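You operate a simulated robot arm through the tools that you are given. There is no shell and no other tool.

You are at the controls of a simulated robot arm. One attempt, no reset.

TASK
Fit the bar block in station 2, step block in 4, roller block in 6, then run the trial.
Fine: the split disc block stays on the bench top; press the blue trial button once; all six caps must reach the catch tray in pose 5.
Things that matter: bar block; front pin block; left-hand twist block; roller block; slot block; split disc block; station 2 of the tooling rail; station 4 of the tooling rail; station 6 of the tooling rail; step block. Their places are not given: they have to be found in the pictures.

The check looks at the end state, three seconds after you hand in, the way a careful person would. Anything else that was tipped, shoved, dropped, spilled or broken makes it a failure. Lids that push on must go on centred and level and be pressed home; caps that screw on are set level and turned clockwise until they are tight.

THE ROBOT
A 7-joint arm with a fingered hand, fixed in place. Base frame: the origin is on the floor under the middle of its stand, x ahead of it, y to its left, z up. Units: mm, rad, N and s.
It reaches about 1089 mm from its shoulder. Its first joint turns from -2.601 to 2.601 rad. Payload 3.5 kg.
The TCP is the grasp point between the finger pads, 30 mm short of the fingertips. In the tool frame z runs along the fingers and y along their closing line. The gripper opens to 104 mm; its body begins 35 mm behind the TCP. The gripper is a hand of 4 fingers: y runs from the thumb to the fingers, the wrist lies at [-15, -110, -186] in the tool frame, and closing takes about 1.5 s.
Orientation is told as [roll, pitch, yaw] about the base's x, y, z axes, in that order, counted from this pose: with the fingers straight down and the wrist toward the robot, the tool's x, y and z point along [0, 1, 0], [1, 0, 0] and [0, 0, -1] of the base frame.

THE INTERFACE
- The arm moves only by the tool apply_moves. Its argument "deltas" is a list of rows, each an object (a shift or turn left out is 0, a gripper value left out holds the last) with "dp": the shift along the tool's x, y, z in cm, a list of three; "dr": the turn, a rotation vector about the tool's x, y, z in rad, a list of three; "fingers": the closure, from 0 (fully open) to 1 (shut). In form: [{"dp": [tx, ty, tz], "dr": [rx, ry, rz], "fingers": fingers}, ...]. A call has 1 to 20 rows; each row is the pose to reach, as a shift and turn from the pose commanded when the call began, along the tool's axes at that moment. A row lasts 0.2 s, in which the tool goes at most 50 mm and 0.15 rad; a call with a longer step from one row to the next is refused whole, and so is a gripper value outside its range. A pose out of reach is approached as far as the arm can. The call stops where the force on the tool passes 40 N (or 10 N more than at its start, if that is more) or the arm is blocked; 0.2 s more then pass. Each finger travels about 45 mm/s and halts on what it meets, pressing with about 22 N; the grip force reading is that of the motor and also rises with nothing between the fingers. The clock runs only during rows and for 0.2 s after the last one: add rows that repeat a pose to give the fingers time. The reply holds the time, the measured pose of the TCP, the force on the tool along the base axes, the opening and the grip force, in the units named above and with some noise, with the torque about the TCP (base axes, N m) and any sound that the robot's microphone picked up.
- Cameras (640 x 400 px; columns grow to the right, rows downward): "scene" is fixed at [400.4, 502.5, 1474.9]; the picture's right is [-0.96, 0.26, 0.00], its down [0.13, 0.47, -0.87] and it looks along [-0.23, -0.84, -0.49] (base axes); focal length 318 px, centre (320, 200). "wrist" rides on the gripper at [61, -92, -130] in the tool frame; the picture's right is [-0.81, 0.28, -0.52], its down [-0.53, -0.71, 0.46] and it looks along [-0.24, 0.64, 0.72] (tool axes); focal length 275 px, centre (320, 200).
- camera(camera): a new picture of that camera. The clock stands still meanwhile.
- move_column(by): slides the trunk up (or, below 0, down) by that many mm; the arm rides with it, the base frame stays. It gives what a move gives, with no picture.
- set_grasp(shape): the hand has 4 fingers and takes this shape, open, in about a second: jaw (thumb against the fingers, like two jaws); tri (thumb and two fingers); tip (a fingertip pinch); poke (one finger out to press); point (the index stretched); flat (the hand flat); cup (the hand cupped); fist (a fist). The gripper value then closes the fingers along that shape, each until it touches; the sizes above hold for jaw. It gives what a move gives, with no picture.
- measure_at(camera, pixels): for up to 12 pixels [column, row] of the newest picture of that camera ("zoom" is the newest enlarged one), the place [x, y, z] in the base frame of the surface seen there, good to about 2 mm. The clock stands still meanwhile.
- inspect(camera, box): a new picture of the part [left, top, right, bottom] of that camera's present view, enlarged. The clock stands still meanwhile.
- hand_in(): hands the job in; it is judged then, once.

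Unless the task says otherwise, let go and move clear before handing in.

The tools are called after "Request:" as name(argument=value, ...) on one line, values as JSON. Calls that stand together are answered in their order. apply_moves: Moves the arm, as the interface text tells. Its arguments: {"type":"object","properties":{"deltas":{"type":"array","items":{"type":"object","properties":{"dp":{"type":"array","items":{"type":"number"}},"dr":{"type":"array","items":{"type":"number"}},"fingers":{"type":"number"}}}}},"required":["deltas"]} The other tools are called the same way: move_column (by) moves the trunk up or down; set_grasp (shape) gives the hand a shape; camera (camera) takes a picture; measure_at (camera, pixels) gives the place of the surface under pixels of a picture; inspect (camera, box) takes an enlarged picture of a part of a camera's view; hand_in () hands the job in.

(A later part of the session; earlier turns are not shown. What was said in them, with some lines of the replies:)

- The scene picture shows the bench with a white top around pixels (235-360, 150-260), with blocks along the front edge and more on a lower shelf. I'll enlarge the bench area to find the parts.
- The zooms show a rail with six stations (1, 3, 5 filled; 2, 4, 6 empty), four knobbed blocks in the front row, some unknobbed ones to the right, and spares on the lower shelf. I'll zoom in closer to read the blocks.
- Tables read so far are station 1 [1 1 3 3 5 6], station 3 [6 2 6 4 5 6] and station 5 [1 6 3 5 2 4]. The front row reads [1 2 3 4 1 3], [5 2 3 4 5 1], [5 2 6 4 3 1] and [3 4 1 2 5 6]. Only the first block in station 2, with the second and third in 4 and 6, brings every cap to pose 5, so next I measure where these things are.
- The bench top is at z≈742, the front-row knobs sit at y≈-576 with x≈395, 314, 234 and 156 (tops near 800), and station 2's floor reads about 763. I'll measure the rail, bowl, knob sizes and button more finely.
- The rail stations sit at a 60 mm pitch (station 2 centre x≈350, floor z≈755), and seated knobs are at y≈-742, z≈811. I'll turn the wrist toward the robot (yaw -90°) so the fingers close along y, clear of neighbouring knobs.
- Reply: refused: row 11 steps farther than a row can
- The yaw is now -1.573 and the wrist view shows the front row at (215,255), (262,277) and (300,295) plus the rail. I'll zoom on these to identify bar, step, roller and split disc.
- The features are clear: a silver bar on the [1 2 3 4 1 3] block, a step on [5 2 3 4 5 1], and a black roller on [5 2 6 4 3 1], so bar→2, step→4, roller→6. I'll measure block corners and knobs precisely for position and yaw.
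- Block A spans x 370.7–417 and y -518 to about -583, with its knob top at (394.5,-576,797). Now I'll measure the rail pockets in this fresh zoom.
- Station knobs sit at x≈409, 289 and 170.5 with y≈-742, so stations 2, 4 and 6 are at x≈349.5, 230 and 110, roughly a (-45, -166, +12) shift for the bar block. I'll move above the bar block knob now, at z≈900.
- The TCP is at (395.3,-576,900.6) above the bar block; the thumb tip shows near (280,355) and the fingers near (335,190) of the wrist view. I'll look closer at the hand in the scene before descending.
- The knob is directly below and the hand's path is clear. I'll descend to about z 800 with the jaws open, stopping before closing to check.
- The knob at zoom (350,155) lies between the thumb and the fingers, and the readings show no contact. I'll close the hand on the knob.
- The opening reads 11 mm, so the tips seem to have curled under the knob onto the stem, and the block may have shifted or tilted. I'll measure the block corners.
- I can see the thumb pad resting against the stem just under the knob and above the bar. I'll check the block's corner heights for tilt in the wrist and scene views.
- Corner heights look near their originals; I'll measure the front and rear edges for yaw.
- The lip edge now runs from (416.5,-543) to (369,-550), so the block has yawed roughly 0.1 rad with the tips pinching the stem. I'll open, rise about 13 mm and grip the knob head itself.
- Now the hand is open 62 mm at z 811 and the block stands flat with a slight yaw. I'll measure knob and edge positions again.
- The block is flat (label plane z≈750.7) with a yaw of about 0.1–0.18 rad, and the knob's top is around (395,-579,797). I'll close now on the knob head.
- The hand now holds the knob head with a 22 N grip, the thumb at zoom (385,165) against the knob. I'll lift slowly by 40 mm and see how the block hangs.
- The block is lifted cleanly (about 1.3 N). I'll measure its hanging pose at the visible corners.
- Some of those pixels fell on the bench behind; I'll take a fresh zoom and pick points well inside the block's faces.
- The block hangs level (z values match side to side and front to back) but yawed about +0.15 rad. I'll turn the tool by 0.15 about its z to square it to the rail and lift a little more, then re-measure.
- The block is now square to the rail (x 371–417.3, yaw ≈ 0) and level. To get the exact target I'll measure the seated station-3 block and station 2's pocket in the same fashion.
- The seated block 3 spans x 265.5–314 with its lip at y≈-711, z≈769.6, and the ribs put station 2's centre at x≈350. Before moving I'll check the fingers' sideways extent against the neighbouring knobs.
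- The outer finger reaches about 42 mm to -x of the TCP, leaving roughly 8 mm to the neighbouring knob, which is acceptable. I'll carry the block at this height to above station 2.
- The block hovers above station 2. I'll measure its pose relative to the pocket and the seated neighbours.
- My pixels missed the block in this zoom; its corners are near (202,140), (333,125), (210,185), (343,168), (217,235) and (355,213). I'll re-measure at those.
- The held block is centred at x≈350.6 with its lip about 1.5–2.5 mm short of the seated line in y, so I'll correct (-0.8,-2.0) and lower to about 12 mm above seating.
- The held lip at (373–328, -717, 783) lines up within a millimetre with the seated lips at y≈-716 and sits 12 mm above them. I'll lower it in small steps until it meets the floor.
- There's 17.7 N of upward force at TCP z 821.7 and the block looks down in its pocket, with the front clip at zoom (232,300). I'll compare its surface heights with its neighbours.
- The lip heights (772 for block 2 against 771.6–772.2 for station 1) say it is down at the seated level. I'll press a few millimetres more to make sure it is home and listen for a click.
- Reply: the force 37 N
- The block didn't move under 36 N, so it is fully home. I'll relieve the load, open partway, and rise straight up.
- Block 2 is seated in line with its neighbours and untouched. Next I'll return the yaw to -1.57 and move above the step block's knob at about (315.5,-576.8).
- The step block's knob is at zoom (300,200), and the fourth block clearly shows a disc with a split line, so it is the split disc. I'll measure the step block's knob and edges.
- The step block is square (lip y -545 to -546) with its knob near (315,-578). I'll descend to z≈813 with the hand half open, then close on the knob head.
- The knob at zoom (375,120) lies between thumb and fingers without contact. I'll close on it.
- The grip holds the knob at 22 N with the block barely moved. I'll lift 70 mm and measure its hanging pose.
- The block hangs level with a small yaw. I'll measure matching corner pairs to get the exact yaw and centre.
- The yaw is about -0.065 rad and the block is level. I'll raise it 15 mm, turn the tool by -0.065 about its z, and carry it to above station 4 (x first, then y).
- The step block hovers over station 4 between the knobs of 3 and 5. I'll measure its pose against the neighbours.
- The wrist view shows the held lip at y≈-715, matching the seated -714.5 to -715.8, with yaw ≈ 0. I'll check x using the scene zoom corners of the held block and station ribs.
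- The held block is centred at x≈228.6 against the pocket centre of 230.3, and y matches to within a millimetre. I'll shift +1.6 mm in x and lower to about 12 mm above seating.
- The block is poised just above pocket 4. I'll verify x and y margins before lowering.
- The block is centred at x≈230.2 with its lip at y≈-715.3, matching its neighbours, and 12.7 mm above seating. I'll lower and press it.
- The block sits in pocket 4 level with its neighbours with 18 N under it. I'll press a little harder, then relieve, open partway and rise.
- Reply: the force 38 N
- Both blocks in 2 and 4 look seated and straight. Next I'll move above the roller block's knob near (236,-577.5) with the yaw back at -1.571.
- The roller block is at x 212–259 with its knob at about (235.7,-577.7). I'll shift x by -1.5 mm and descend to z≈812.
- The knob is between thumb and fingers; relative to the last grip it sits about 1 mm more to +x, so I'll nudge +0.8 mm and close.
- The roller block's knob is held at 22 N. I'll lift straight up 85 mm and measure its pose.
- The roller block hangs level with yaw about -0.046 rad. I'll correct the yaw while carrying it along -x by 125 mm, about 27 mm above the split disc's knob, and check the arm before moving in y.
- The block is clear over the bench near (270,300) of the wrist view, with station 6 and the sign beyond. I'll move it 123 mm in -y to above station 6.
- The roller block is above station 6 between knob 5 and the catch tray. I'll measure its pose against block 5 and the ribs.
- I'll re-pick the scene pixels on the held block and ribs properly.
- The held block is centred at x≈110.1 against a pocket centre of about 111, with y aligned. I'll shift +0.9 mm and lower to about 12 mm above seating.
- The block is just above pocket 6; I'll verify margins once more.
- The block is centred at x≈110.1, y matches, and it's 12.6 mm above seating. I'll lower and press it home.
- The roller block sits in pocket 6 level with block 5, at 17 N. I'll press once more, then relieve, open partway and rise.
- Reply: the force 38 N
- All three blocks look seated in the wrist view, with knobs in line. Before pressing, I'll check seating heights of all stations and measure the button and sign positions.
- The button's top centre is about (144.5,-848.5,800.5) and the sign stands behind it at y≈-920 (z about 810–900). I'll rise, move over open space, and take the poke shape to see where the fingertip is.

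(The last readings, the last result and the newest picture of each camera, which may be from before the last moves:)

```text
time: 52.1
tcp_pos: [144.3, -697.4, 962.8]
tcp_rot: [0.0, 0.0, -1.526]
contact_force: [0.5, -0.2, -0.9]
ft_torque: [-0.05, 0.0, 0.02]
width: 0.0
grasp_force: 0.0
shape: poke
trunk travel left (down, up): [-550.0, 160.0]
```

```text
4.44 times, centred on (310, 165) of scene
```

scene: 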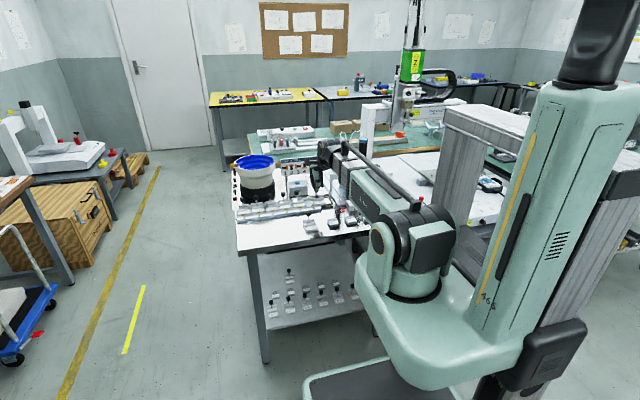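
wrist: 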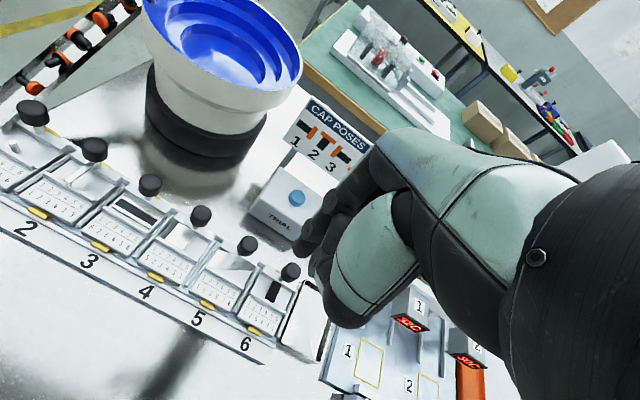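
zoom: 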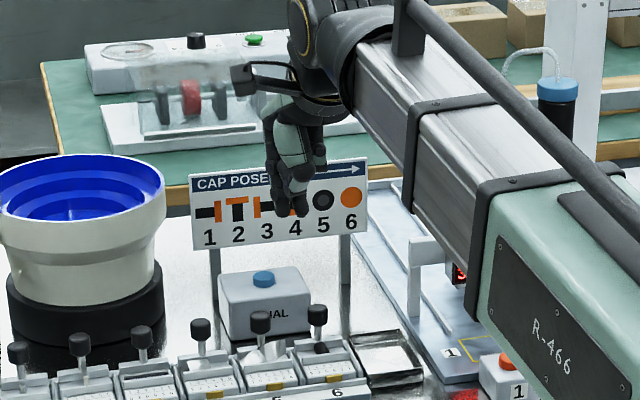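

The hand has taken the poke shape; I'll zoom on it in both views to find the pointing fingertip.

Request:
inspect(camera="scene", box=[310, 135, 345, 175])

Request:
inspect(camera="wrist", box=[280, 150, 420, 340])

```text
10.00 times, centred on (328, 155) of scene
```

zoom: 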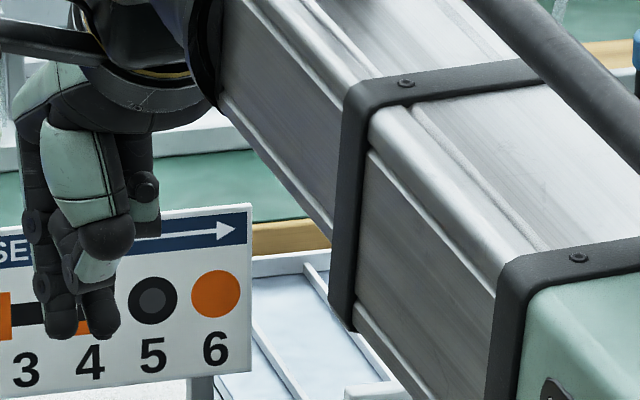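

```text
2.11 times, centred on (350, 245) of wrist
```

zoom: 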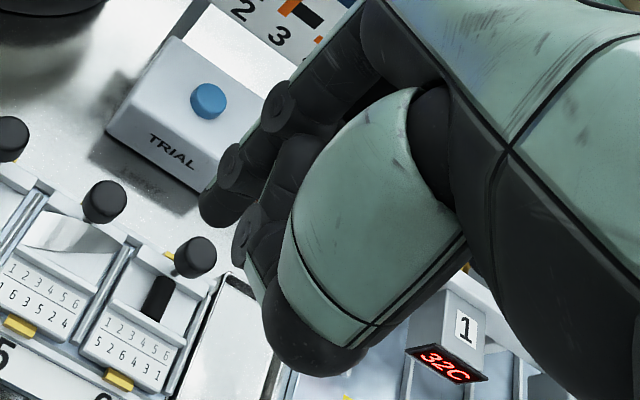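

Two fingertips show in the scene zoom at (60,325) and (97,325). I'll measure them to relate them to the TCP.

Request:
inspect(camera="scene", box=[305, 145, 325, 170])

Request:
measure_at(camera="scene", pixels=[[311.2, 167.5], [314.8, 167.5], [311.2, 164], [314.8, 163.5], [314.5, 160], [310.5, 158], [316.5, 158], [308, 147]])

Request:
inspect(camera="wrist", box=[280, 150, 420, 340])

Request:
measure_at(camera="zoom", pixels=[[215, 205], [230, 170], [245, 240], [265, 280], [310, 350], [280, 110], [250, 260], [320, 70], [290, 180], [205, 210]])

```text
16.00 times, centred on (315, 158) of scene
```

zoom: 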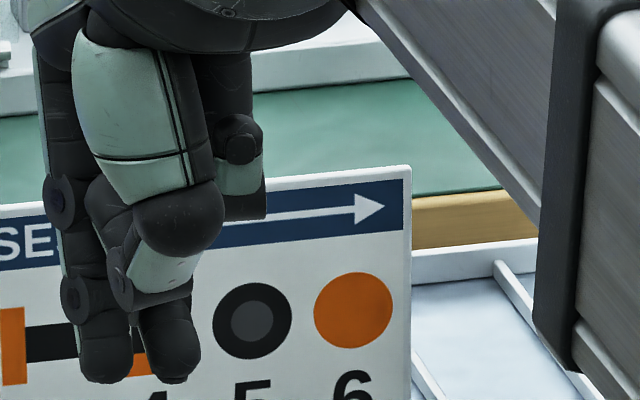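

```text
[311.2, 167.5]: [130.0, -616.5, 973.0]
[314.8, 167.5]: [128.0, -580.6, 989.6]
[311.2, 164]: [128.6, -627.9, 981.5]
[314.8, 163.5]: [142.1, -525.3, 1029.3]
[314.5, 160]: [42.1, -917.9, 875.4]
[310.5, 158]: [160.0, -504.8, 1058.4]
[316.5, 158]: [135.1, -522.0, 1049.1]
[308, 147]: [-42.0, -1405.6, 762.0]
```

```text
2.11 times, centred on (350, 245) of wrist
```

zoom: 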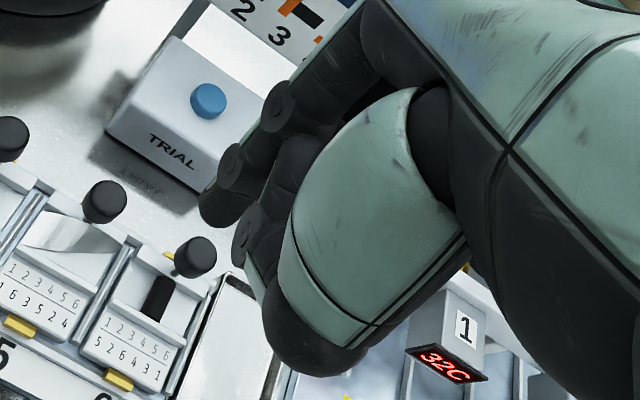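

```text
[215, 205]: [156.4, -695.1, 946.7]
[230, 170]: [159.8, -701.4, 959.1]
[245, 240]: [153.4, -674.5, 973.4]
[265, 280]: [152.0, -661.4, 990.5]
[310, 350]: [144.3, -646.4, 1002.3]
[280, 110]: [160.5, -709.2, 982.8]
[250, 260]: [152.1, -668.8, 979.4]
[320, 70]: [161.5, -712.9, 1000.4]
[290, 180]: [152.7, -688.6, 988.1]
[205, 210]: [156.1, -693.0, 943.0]
```

The wrist view puts the index side near (156,-693,943). I'll measure the two fingertips through a fresh scene zoom.

Request:
inspect(camera="scene", box=[305, 145, 325, 170])

Request:
measure_at(camera="zoom", pixels=[[105, 372], [170, 372], [105, 340], [170, 340], [90, 372], [120, 372], [155, 372], [188, 365], [155, 285], [180, 230], [240, 190], [105, 380]])

```text
16.00 times, centred on (315, 158) of scene
```

zoom: 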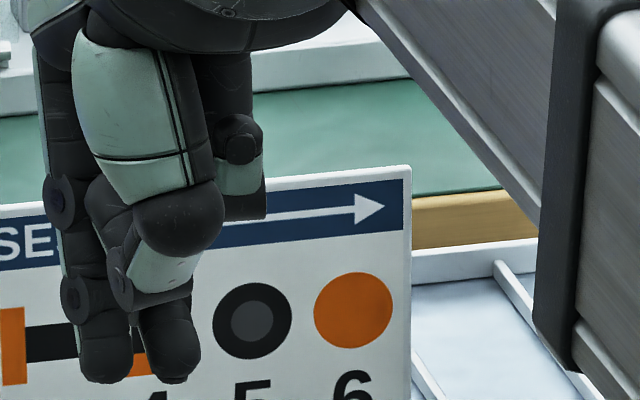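

```text
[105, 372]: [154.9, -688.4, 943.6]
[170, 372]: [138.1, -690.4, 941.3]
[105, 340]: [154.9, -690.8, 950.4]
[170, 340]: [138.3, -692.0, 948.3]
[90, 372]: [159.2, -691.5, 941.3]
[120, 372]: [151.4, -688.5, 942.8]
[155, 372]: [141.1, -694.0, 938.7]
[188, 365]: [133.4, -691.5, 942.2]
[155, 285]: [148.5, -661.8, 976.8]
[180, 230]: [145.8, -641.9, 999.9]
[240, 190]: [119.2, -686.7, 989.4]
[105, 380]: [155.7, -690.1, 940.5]
```

Both index (x≈155) and middle (x≈138.5) fingertips reach z≈938, about 25 mm below the TCP. I'll command full closure in the poke shape to see whether only one finger stays out.

Request:
apply_moves(deltas=[{"fingers": 1.0}, {"fingers": 1.0}, {"fingers": 1.0}, {"fingers": 1.0}, {"fingers": 1.0}, {"fingers": 1.0}, {"fingers": 1.0}])

Request:
inspect(camera="scene", box=[305, 145, 325, 170])

Request:
inspect(camera="wrist", box=[280, 150, 420, 340])

```text
time: 53.7
tcp_pos: [144.8, -698.5, 962.8]
tcp_rot: [0.001, 0.0, -1.526]
contact_force: [0.1, 0.9, -0.1]
ft_torque: [0.01, 0.01, 0.0]
width: 0.0
grasp_force: 21.9
shape: jaw
trunk travel left (down, up): [-550.0, 160.0]
```

```text
16.00 times, centred on (315, 158) of scene
```

zoom: 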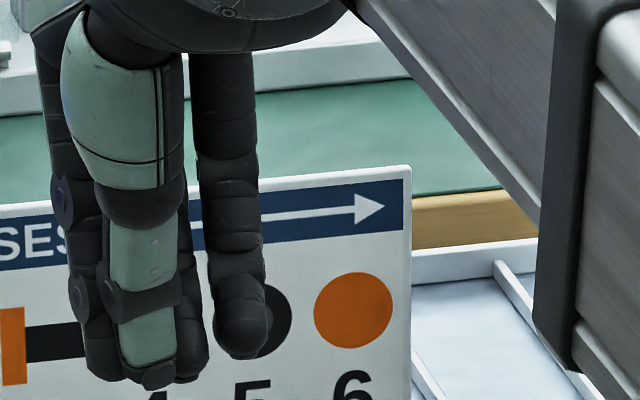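

```text
2.11 times, centred on (350, 245) of wrist
```

zoom: 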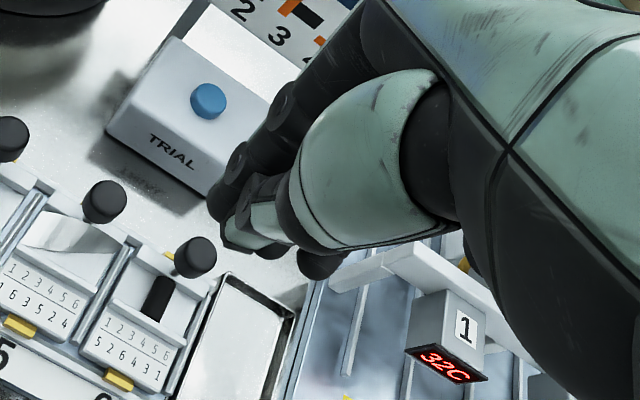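

The hand went back to a closed jaw with thumb, index and middle tips bunched at zoom (105–205,375), which makes a firm pressing tip. I'll measure these tips.

Request:
measure_at(camera="zoom", pixels=[[240, 235], [230, 245], [270, 250], [320, 262], [225, 240], [215, 215], [235, 165], [245, 245]])

Request:
inspect(camera="scene", box=[305, 145, 325, 170])

Request:
measure_at(camera="zoom", pixels=[[157, 380], [145, 365], [170, 365], [105, 370], [190, 372], [240, 345], [240, 352], [150, 330], [155, 385], [190, 378], [105, 376], [215, 300]])

```text
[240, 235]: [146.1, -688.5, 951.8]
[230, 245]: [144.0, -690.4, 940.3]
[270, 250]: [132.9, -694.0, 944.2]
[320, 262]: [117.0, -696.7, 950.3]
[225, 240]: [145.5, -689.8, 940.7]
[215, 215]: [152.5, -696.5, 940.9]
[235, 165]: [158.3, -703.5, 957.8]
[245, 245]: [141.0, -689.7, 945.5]
```

```text
16.00 times, centred on (315, 158) of scene
```

zoom: 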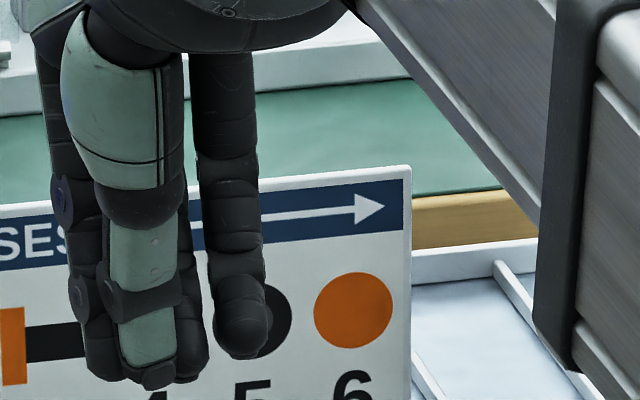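

```text
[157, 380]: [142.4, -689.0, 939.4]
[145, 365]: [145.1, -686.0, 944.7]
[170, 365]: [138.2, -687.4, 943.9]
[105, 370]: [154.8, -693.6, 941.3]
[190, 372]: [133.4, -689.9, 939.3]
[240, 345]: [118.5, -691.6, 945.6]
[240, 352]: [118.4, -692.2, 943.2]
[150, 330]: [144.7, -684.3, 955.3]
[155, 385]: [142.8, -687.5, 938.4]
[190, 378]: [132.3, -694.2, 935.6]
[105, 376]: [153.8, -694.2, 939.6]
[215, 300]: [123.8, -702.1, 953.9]
```

The bunched tips sit about 28 mm below the TCP, centred near offset (-1, +3) mm. The sign behind the button is at y≈-920, so I'll measure how far back the fingers and hand reach.

Request:
camera(camera="wrist")

Request:
measure_at(camera="wrist", pixels=[[330, 205], [345, 180], [358, 165], [368, 152], [378, 142], [390, 132], [405, 130], [430, 132], [460, 140], [500, 150], [540, 165], [570, 180]])

Request:
camera(camera="scene")

Request:
measure_at(camera="scene", pixels=[[305, 166], [340, 158], [309, 172], [323, 171], [303, 184], [338, 180], [310, 177], [340, 155.5], [303, 159], [300, 172], [343, 170], [321, 196]])

```text
taken
```

wrist: 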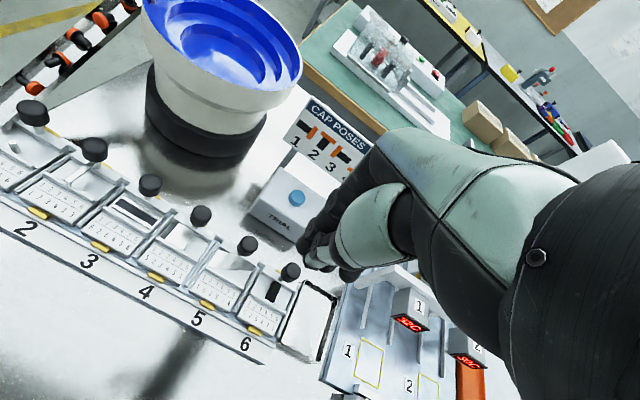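

```text
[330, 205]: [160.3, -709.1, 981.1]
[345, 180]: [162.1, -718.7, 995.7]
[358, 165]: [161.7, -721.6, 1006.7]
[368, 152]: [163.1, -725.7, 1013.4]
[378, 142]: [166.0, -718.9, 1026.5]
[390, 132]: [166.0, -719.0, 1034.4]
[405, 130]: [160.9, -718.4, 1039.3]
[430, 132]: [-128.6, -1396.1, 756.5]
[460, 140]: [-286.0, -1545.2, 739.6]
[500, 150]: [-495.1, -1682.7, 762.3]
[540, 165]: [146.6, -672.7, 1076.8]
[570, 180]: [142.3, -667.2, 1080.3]
```

```text
taken
```

scene: 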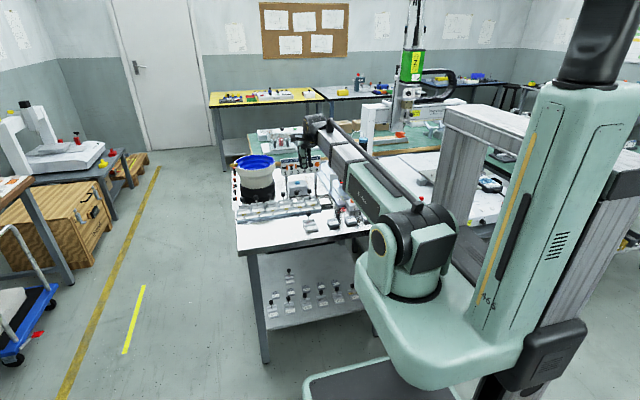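

```text
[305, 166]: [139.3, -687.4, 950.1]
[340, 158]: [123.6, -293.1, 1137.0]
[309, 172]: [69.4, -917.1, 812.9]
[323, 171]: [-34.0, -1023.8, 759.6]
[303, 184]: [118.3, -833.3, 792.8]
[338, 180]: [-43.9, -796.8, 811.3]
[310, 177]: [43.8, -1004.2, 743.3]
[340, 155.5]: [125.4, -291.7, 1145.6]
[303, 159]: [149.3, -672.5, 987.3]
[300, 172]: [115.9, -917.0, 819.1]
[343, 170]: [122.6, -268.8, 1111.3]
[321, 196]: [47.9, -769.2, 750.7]
```

The fingers reach back at most about 40–45 mm behind the TCP, so pressing at y≈-850 leaves around 25 mm to the sign. I'll move above the button with the closed hand and stop at TCP z≈870 to check alignment.

Request:
apply_moves(deltas=[{"dp": [-0.15, 3.8, 0], "fingers": 1.0}, {"dp": [-0.3, 7.6, 0], "fingers": 1.0}, {"dp": [-0.45, 11.4, 0], "fingers": 1.0}, {"dp": [-0.61, 14.5, 0], "fingers": 1.0}, {"dp": [-0.61, 15.19, 2.0], "fingers": 1.0}, {"dp": [-0.61, 15.19, 5.0], "fingers": 1.0}, {"dp": [-0.61, 15.19, 8.0], "fingers": 1.0}, {"dp": [-0.61, 15.19, 9.3], "fingers": 1.0}, {"dp": [-0.61, 15.19, 9.3], "fingers": 1.0}])

Request:
inspect(camera="scene", box=[280, 150, 340, 200])

Request:
inspect(camera="wrist", box=[220, 130, 420, 360])

```text
time: 55.7
tcp_pos: [143.5, -850.2, 870.7]
tcp_rot: [0.001, -0.001, -1.526]
contact_force: [-0.2, -0.4, -0.4]
ft_torque: [0.03, 0.01, 0.02]
width: 0.1
grasp_force: 21.8
shape: jaw
trunk travel left (down, up): [-550.0, 160.0]
```

```text
8.00 times, centred on (310, 175) of scene
```

zoom: 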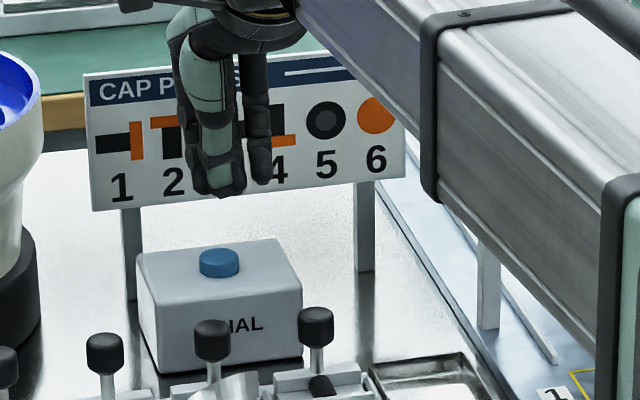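

```text
1.74 times, centred on (320, 245) of wrist
```

zoom: 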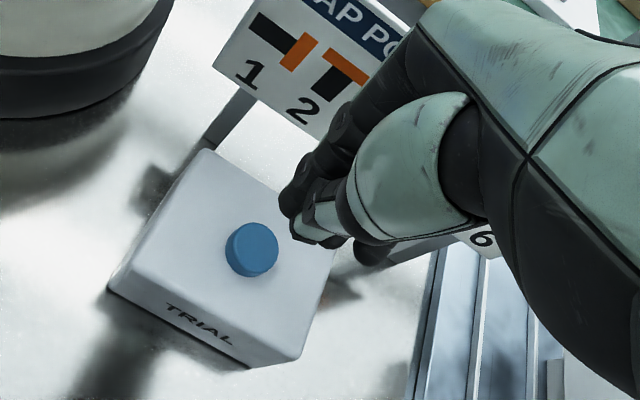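

The tips are above the button in both views. I'll measure button centre and tip positions for final alignment.

Request:
measure_at(camera="zoom", pixels=[[245, 240], [232, 245], [262, 230], [250, 225], [308, 238], [325, 240], [285, 200], [298, 225], [265, 262], [375, 255], [200, 160], [300, 170]])

Request:
inspect(camera="scene", box=[290, 150, 320, 190])

Request:
measure_at(camera="zoom", pixels=[[190, 270], [190, 258], [165, 265], [220, 260], [178, 170], [160, 160], [195, 165], [250, 155], [190, 280], [150, 300], [178, 165], [205, 165]])

```text
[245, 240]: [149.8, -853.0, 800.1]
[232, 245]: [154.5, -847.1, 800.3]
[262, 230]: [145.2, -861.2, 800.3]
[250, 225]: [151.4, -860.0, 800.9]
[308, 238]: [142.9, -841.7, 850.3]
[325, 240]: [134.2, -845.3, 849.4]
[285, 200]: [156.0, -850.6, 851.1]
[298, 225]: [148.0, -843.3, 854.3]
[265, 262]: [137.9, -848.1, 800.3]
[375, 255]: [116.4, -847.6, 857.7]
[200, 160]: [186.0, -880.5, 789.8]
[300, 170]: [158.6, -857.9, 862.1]
```

```text
10.00 times, centred on (305, 170) of scene
```

zoom: 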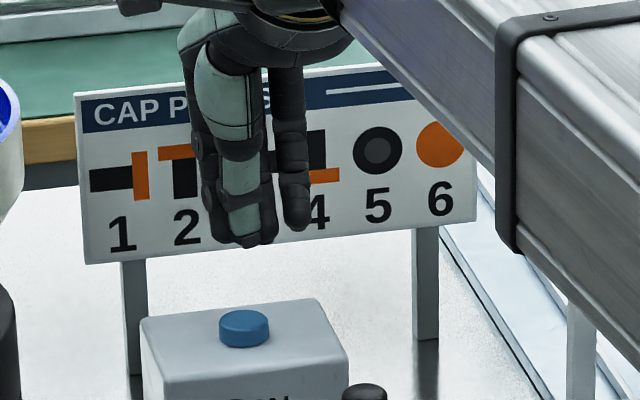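

```text
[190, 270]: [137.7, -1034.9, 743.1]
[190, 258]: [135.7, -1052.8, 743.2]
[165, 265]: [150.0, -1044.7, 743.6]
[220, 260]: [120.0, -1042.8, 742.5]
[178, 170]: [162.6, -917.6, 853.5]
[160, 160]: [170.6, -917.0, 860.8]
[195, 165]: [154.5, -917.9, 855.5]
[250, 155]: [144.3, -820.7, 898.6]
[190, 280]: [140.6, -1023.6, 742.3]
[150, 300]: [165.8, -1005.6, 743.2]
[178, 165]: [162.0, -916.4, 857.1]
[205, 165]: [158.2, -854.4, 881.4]
```

Tips cluster near (145,-848,~845) and the button's top appears centred near (146,-851). I'll confirm the button centre from the scene zoom.

Request:
measure_at(camera="zoom", pixels=[[244, 319], [222, 319], [266, 318], [244, 311], [244, 327], [235, 245], [220, 240], [265, 240], [298, 225], [248, 240], [244, 340], [150, 330]])

```text
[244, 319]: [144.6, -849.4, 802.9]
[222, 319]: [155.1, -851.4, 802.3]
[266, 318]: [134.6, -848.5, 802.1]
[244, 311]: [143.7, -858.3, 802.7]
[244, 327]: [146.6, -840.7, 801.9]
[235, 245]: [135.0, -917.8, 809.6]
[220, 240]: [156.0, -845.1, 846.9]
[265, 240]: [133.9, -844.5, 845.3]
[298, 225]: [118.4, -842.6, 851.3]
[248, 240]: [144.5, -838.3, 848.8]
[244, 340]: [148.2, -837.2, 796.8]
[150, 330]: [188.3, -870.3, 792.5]
```

The button centre is (145,-850), top z≈802, and the thumb tip sits a little forward, so I'll shift -3 mm in y and lower to just above the button.

Request:
apply_moves(deltas=[{"dp": [0.04, 0.3, 1.2], "fingers": 1.0}, {"dp": [0.04, 0.3, 2.4], "fingers": 1.0}, {"dp": [0.04, 0.3, 3.4], "fingers": 1.0}, {"dp": [0.04, 0.3, 3.6], "fingers": 1.0}, {"dp": [0.04, 0.3, 3.6], "fingers": 1.0}])

Request:
inspect(camera="scene", box=[290, 160, 320, 195])

Request:
inspect(camera="wrist", box=[240, 150, 400, 330])

```text
time: 56.9
tcp_pos: [146.1, -854.6, 834.5]
tcp_rot: [0.0, 0.0, -1.525]
contact_force: [0.4, -0.1, 0.7]
ft_torque: [-0.02, 0.02, 0.0]
width: 0.1
grasp_force: 21.9
shape: jaw
trunk travel left (down, up): [-550.0, 160.0]
```

```text
11.43 times, centred on (305, 178) of scene
```

zoom: 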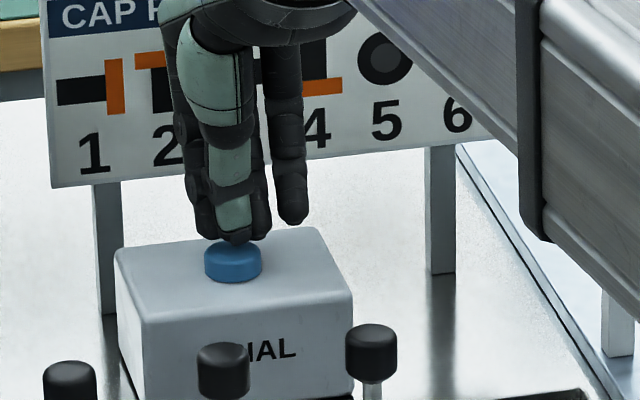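

```text
2.22 times, centred on (320, 240) of wrist
```

zoom: 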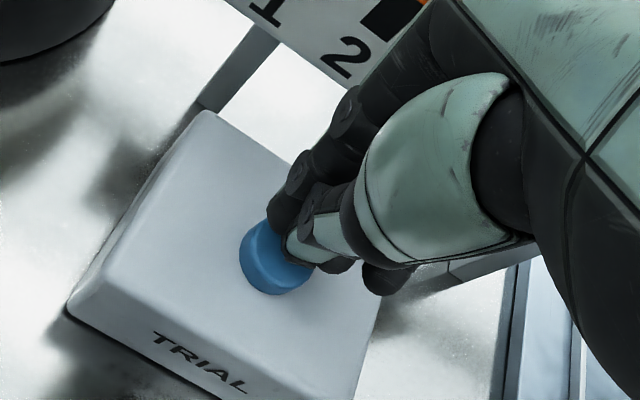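

The bunched tips sit about 6 mm above the button's centre with no contact. I'll press down slowly once.

Request:
apply_moves(deltas=[{"dp": [0, 0, 0.2], "fingers": 1.0}, {"dp": [0, 0, 0.4], "fingers": 1.0}, {"dp": [0, 0, 0.6], "fingers": 1.0}, {"dp": [0, 0, 0.75], "fingers": 1.0}, {"dp": [0, 0, 0.9], "fingers": 1.0}])

Request:
inspect(camera="scene", box=[240, 160, 340, 225])

```text
time: 58.1
tcp_pos: [145.8, -852.1, 826.6]
tcp_rot: [0.0, -0.002, -1.525]
contact_force: [-0.5, -1.9, 4.6]
ft_torque: [-0.1, 0.01, 0.01]
width: 0.1
grasp_force: 22.4
shape: jaw
trunk travel left (down, up): [-550.0, 160.0]
heard: click
```

```text
6.15 times, centred on (290, 192) of scene
```

zoom: 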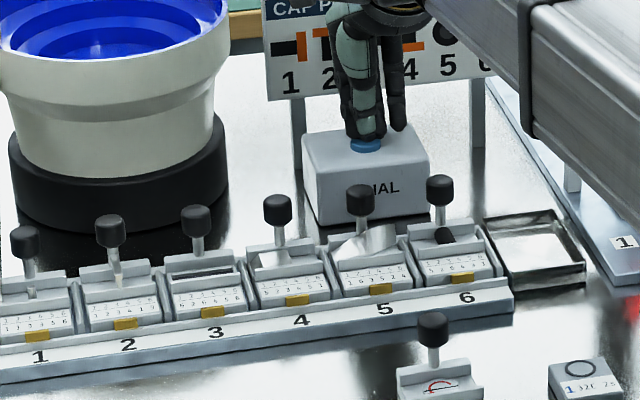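

I heard the click, with about 4.6 N on the tips, so the button is pressed. I'll lift straight off it now.

Request:
apply_moves(deltas=[{"dp": [0, 0, -1.5], "fingers": 1.0}, {"dp": [0, 0, -4.0], "fingers": 1.0}, {"dp": [0, 0, -8.0], "fingers": 1.0}, {"dp": [0, 0, -12.0], "fingers": 1.0}, {"dp": [0, 0, -12.0], "fingers": 1.0}])

Request:
inspect(camera="scene", box=[220, 150, 350, 225])

Request:
camera(camera="wrist")

```text
time: 59.3
tcp_pos: [147.3, -854.9, 944.6]
tcp_rot: [0.0, 0.002, -1.526]
contact_force: [1.0, -0.3, 0.7]
ft_torque: [0.0, 0.02, 0.01]
width: 0.0
grasp_force: 22.3
shape: jaw
trunk travel left (down, up): [-550.0, 160.0]
```

```text
4.92 times, centred on (285, 188) of scene
```

zoom: 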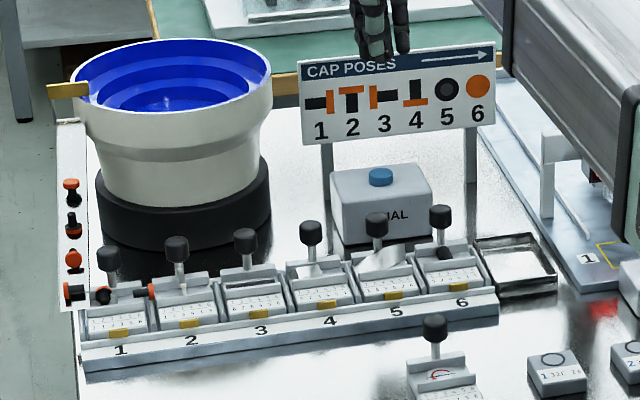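

```text
taken
```

wrist: 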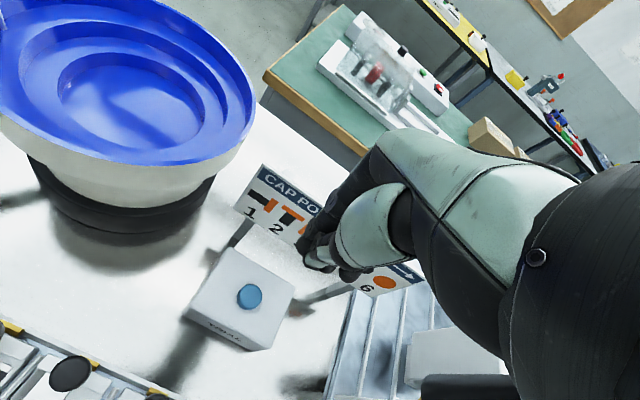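

The trial is running: caps are coming down the chute at zoom (70–105,290) and one is at station 2 (147,290). I'll hold still and let it run.

Request:
apply_moves(deltas=[{"fingers": 1.0}, {"fingers": 1.0}, {"fingers": 1.0}, {"fingers": 1.0}, {"fingers": 1.0}, {"fingers": 1.0}, {"fingers": 1.0}, {"fingers": 1.0}, {"fingers": 1.0}, {"fingers": 1.0}])

Request:
inspect(camera="scene", box=[220, 150, 350, 225])

```text
time: 61.5
tcp_pos: [146.2, -856.1, 944.5]
tcp_rot: [0.001, -0.002, -1.527]
contact_force: [-0.5, 0.0, -0.4]
ft_torque: [0.0, -0.03, 0.0]
width: 0.0
grasp_force: 21.3
shape: jaw
trunk travel left (down, up): [-550.0, 160.0]
```

```text
4.92 times, centred on (285, 188) of scene
```

zoom: 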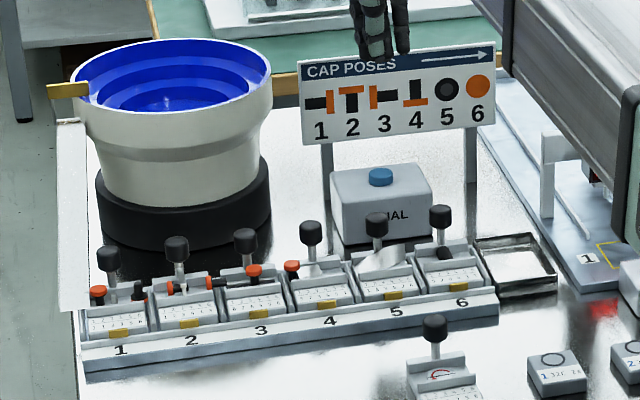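

The caps are all on the rail now and advancing through the blocks in stations 1–4. I'll keep waiting.

Request:
apply_moves(deltas=[{"fingers": 1.0}, {"fingers": 1.0}, {"fingers": 1.0}, {"fingers": 1.0}, {"fingers": 1.0}, {"fingers": 1.0}, {"fingers": 1.0}, {"fingers": 1.0}, {"fingers": 1.0}, {"fingers": 1.0}, {"fingers": 1.0}, {"fingers": 1.0}, {"fingers": 1.0}, {"fingers": 1.0}, {"fingers": 1.0}])

Request:
inspect(camera="scene", box=[220, 150, 350, 225])

```text
time: 64.7
tcp_pos: [145.0, -854.4, 944.2]
tcp_rot: [0.0, -0.001, -1.526]
contact_force: [0.1, 0.0, 0.1]
ft_torque: [0.01, -0.01, -0.01]
width: 0.0
grasp_force: 21.6
shape: jaw
trunk travel left (down, up): [-550.0, 160.0]
```

```text
4.92 times, centred on (285, 188) of scene
```

zoom: 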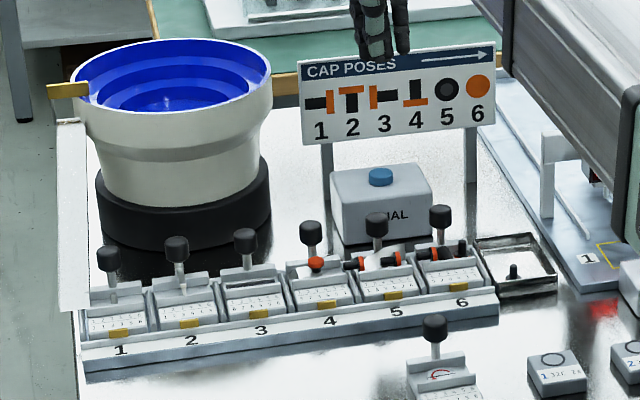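

The first cap has already landed in the tray at zoom (513,270), and the rest are going through stations 4–6. I'll wait for the others.

Request:
apply_moves(deltas=[{"fingers": 1.0}, {"fingers": 1.0}, {"fingers": 1.0}, {"fingers": 1.0}, {"fingers": 1.0}, {"fingers": 1.0}, {"fingers": 1.0}, {"fingers": 1.0}, {"fingers": 1.0}, {"fingers": 1.0}, {"fingers": 1.0}, {"fingers": 1.0}, {"fingers": 1.0}, {"fingers": 1.0}, {"fingers": 1.0}, {"fingers": 1.0}, {"fingers": 1.0}, {"fingers": 1.0}, {"fingers": 1.0}, {"fingers": 1.0}])

Request:
inspect(camera="scene", box=[220, 150, 350, 225])

Request:
inspect(camera="scene", box=[305, 190, 345, 215])

```text
time: 68.9
tcp_pos: [145.6, -855.2, 944.8]
tcp_rot: [0.0, -0.001, -1.525]
contact_force: [-0.1, -0.3, 0.0]
ft_torque: [0.03, 0.02, 0.04]
width: 0.0
grasp_force: 22.1
shape: jaw
trunk travel left (down, up): [-550.0, 160.0]
```

```text
4.92 times, centred on (285, 188) of scene
```

zoom: 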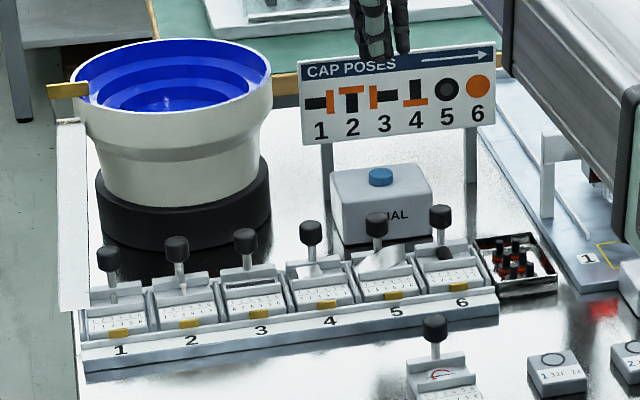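

```text
16.00 times, centred on (325, 202) of scene
```

zoom: 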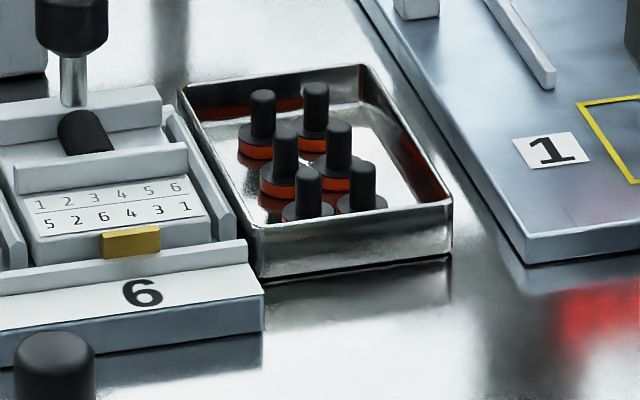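

All six caps stand stem-up (pose 5) in the catch tray at zoom (240–385, 90–215). I'll move the arm up and away from the work, then do a final check.

Request:
apply_moves(deltas=[{"dp": [0, 0, -3.5], "fingers": 1.0}, {"dp": [0, -1.5, -7.0], "fingers": 0.8}, {"dp": [0, -4.5, -9.5], "fingers": 0.6}, {"dp": [0, -8.5, -10.0], "fingers": 0.4}, {"dp": [0, -12.5, -10.0], "fingers": 0.2}, {"dp": [0, -16.5, -10.0], "fingers": 0.0}, {"dp": [0, -20.0, -10.0], "fingers": 0.0}, {"dp": [0, -20.0, -10.0], "fingers": 0.0}])

Request:
camera(camera="scene")

Request:
inspect(camera="scene", box=[225, 175, 345, 250])

Request:
inspect(camera="scene", box=[235, 180, 300, 220])

```text
time: 70.7
tcp_pos: [136.0, -653.8, 1045.6]
tcp_rot: [0.001, -0.002, -1.526]
contact_force: [0.0, -0.1, 0.5]
ft_torque: [0.03, 0.0, -0.01]
width: 95.9
grasp_force: 0.2
shape: jaw
trunk travel left (down, up): [-550.0, 160.0]
```

```text
taken
```

scene: 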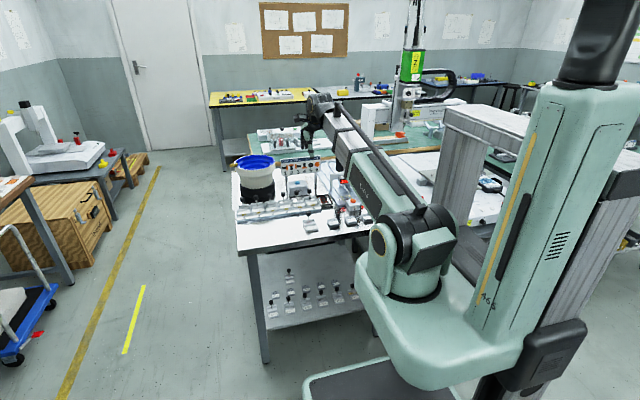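

```text
5.33 times, centred on (285, 212) of scene
```

zoom: 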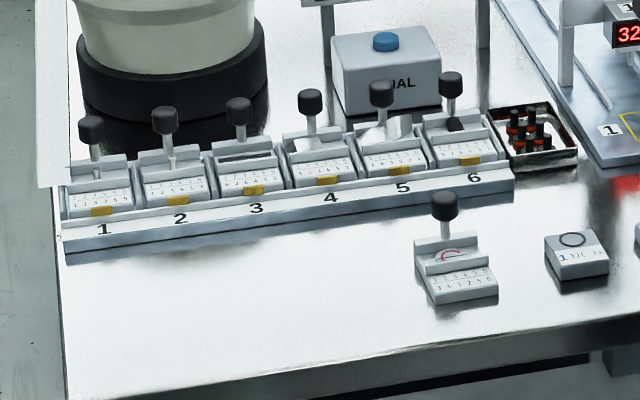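

```text
9.85 times, centred on (268, 200) of scene
```

zoom: 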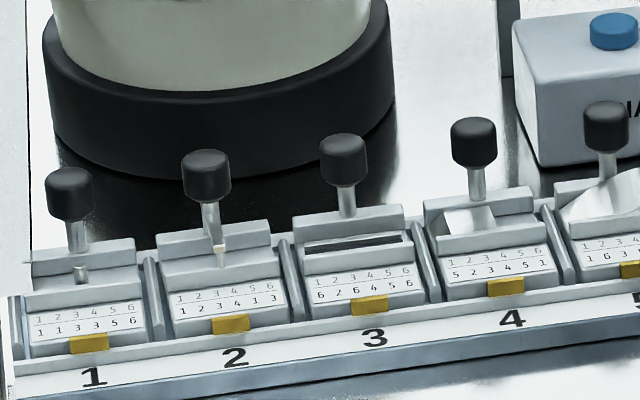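

The final pictures show bar, step and roller blocks seated in stations 2, 4 and 6. The split disc block is untouched on the bench, all six caps stand in the tray in pose 5, and the hand is clear. I'm handing in.

Request:
hand_in()

```text
The job is handed in.
```

The bar block is in station 2, the step block in station 4 and the roller block in station 6. I pressed the blue trial button once and heard one click, and the trial ran through.

- **Caps:** all six reached the catch tray. They stand stem-up there, which I read as pose 5 on the sign.
- **Seating:** each block went in level. I pressed each one to about 37 N without it moving further, and the final pictures show all three in line with the blocks beside them.
- **Split disc block:** it is still on the bench top and I did not touch it.
- **One small slip:** my first grip on the bar block caught its stem and turned it slightly on the bench. I let go, gripped the knob instead and squared the block before fitting it.

The hand was open and clear of the work when I handed in. I saw nothing else tipped, moved or dropped in the final pictures.
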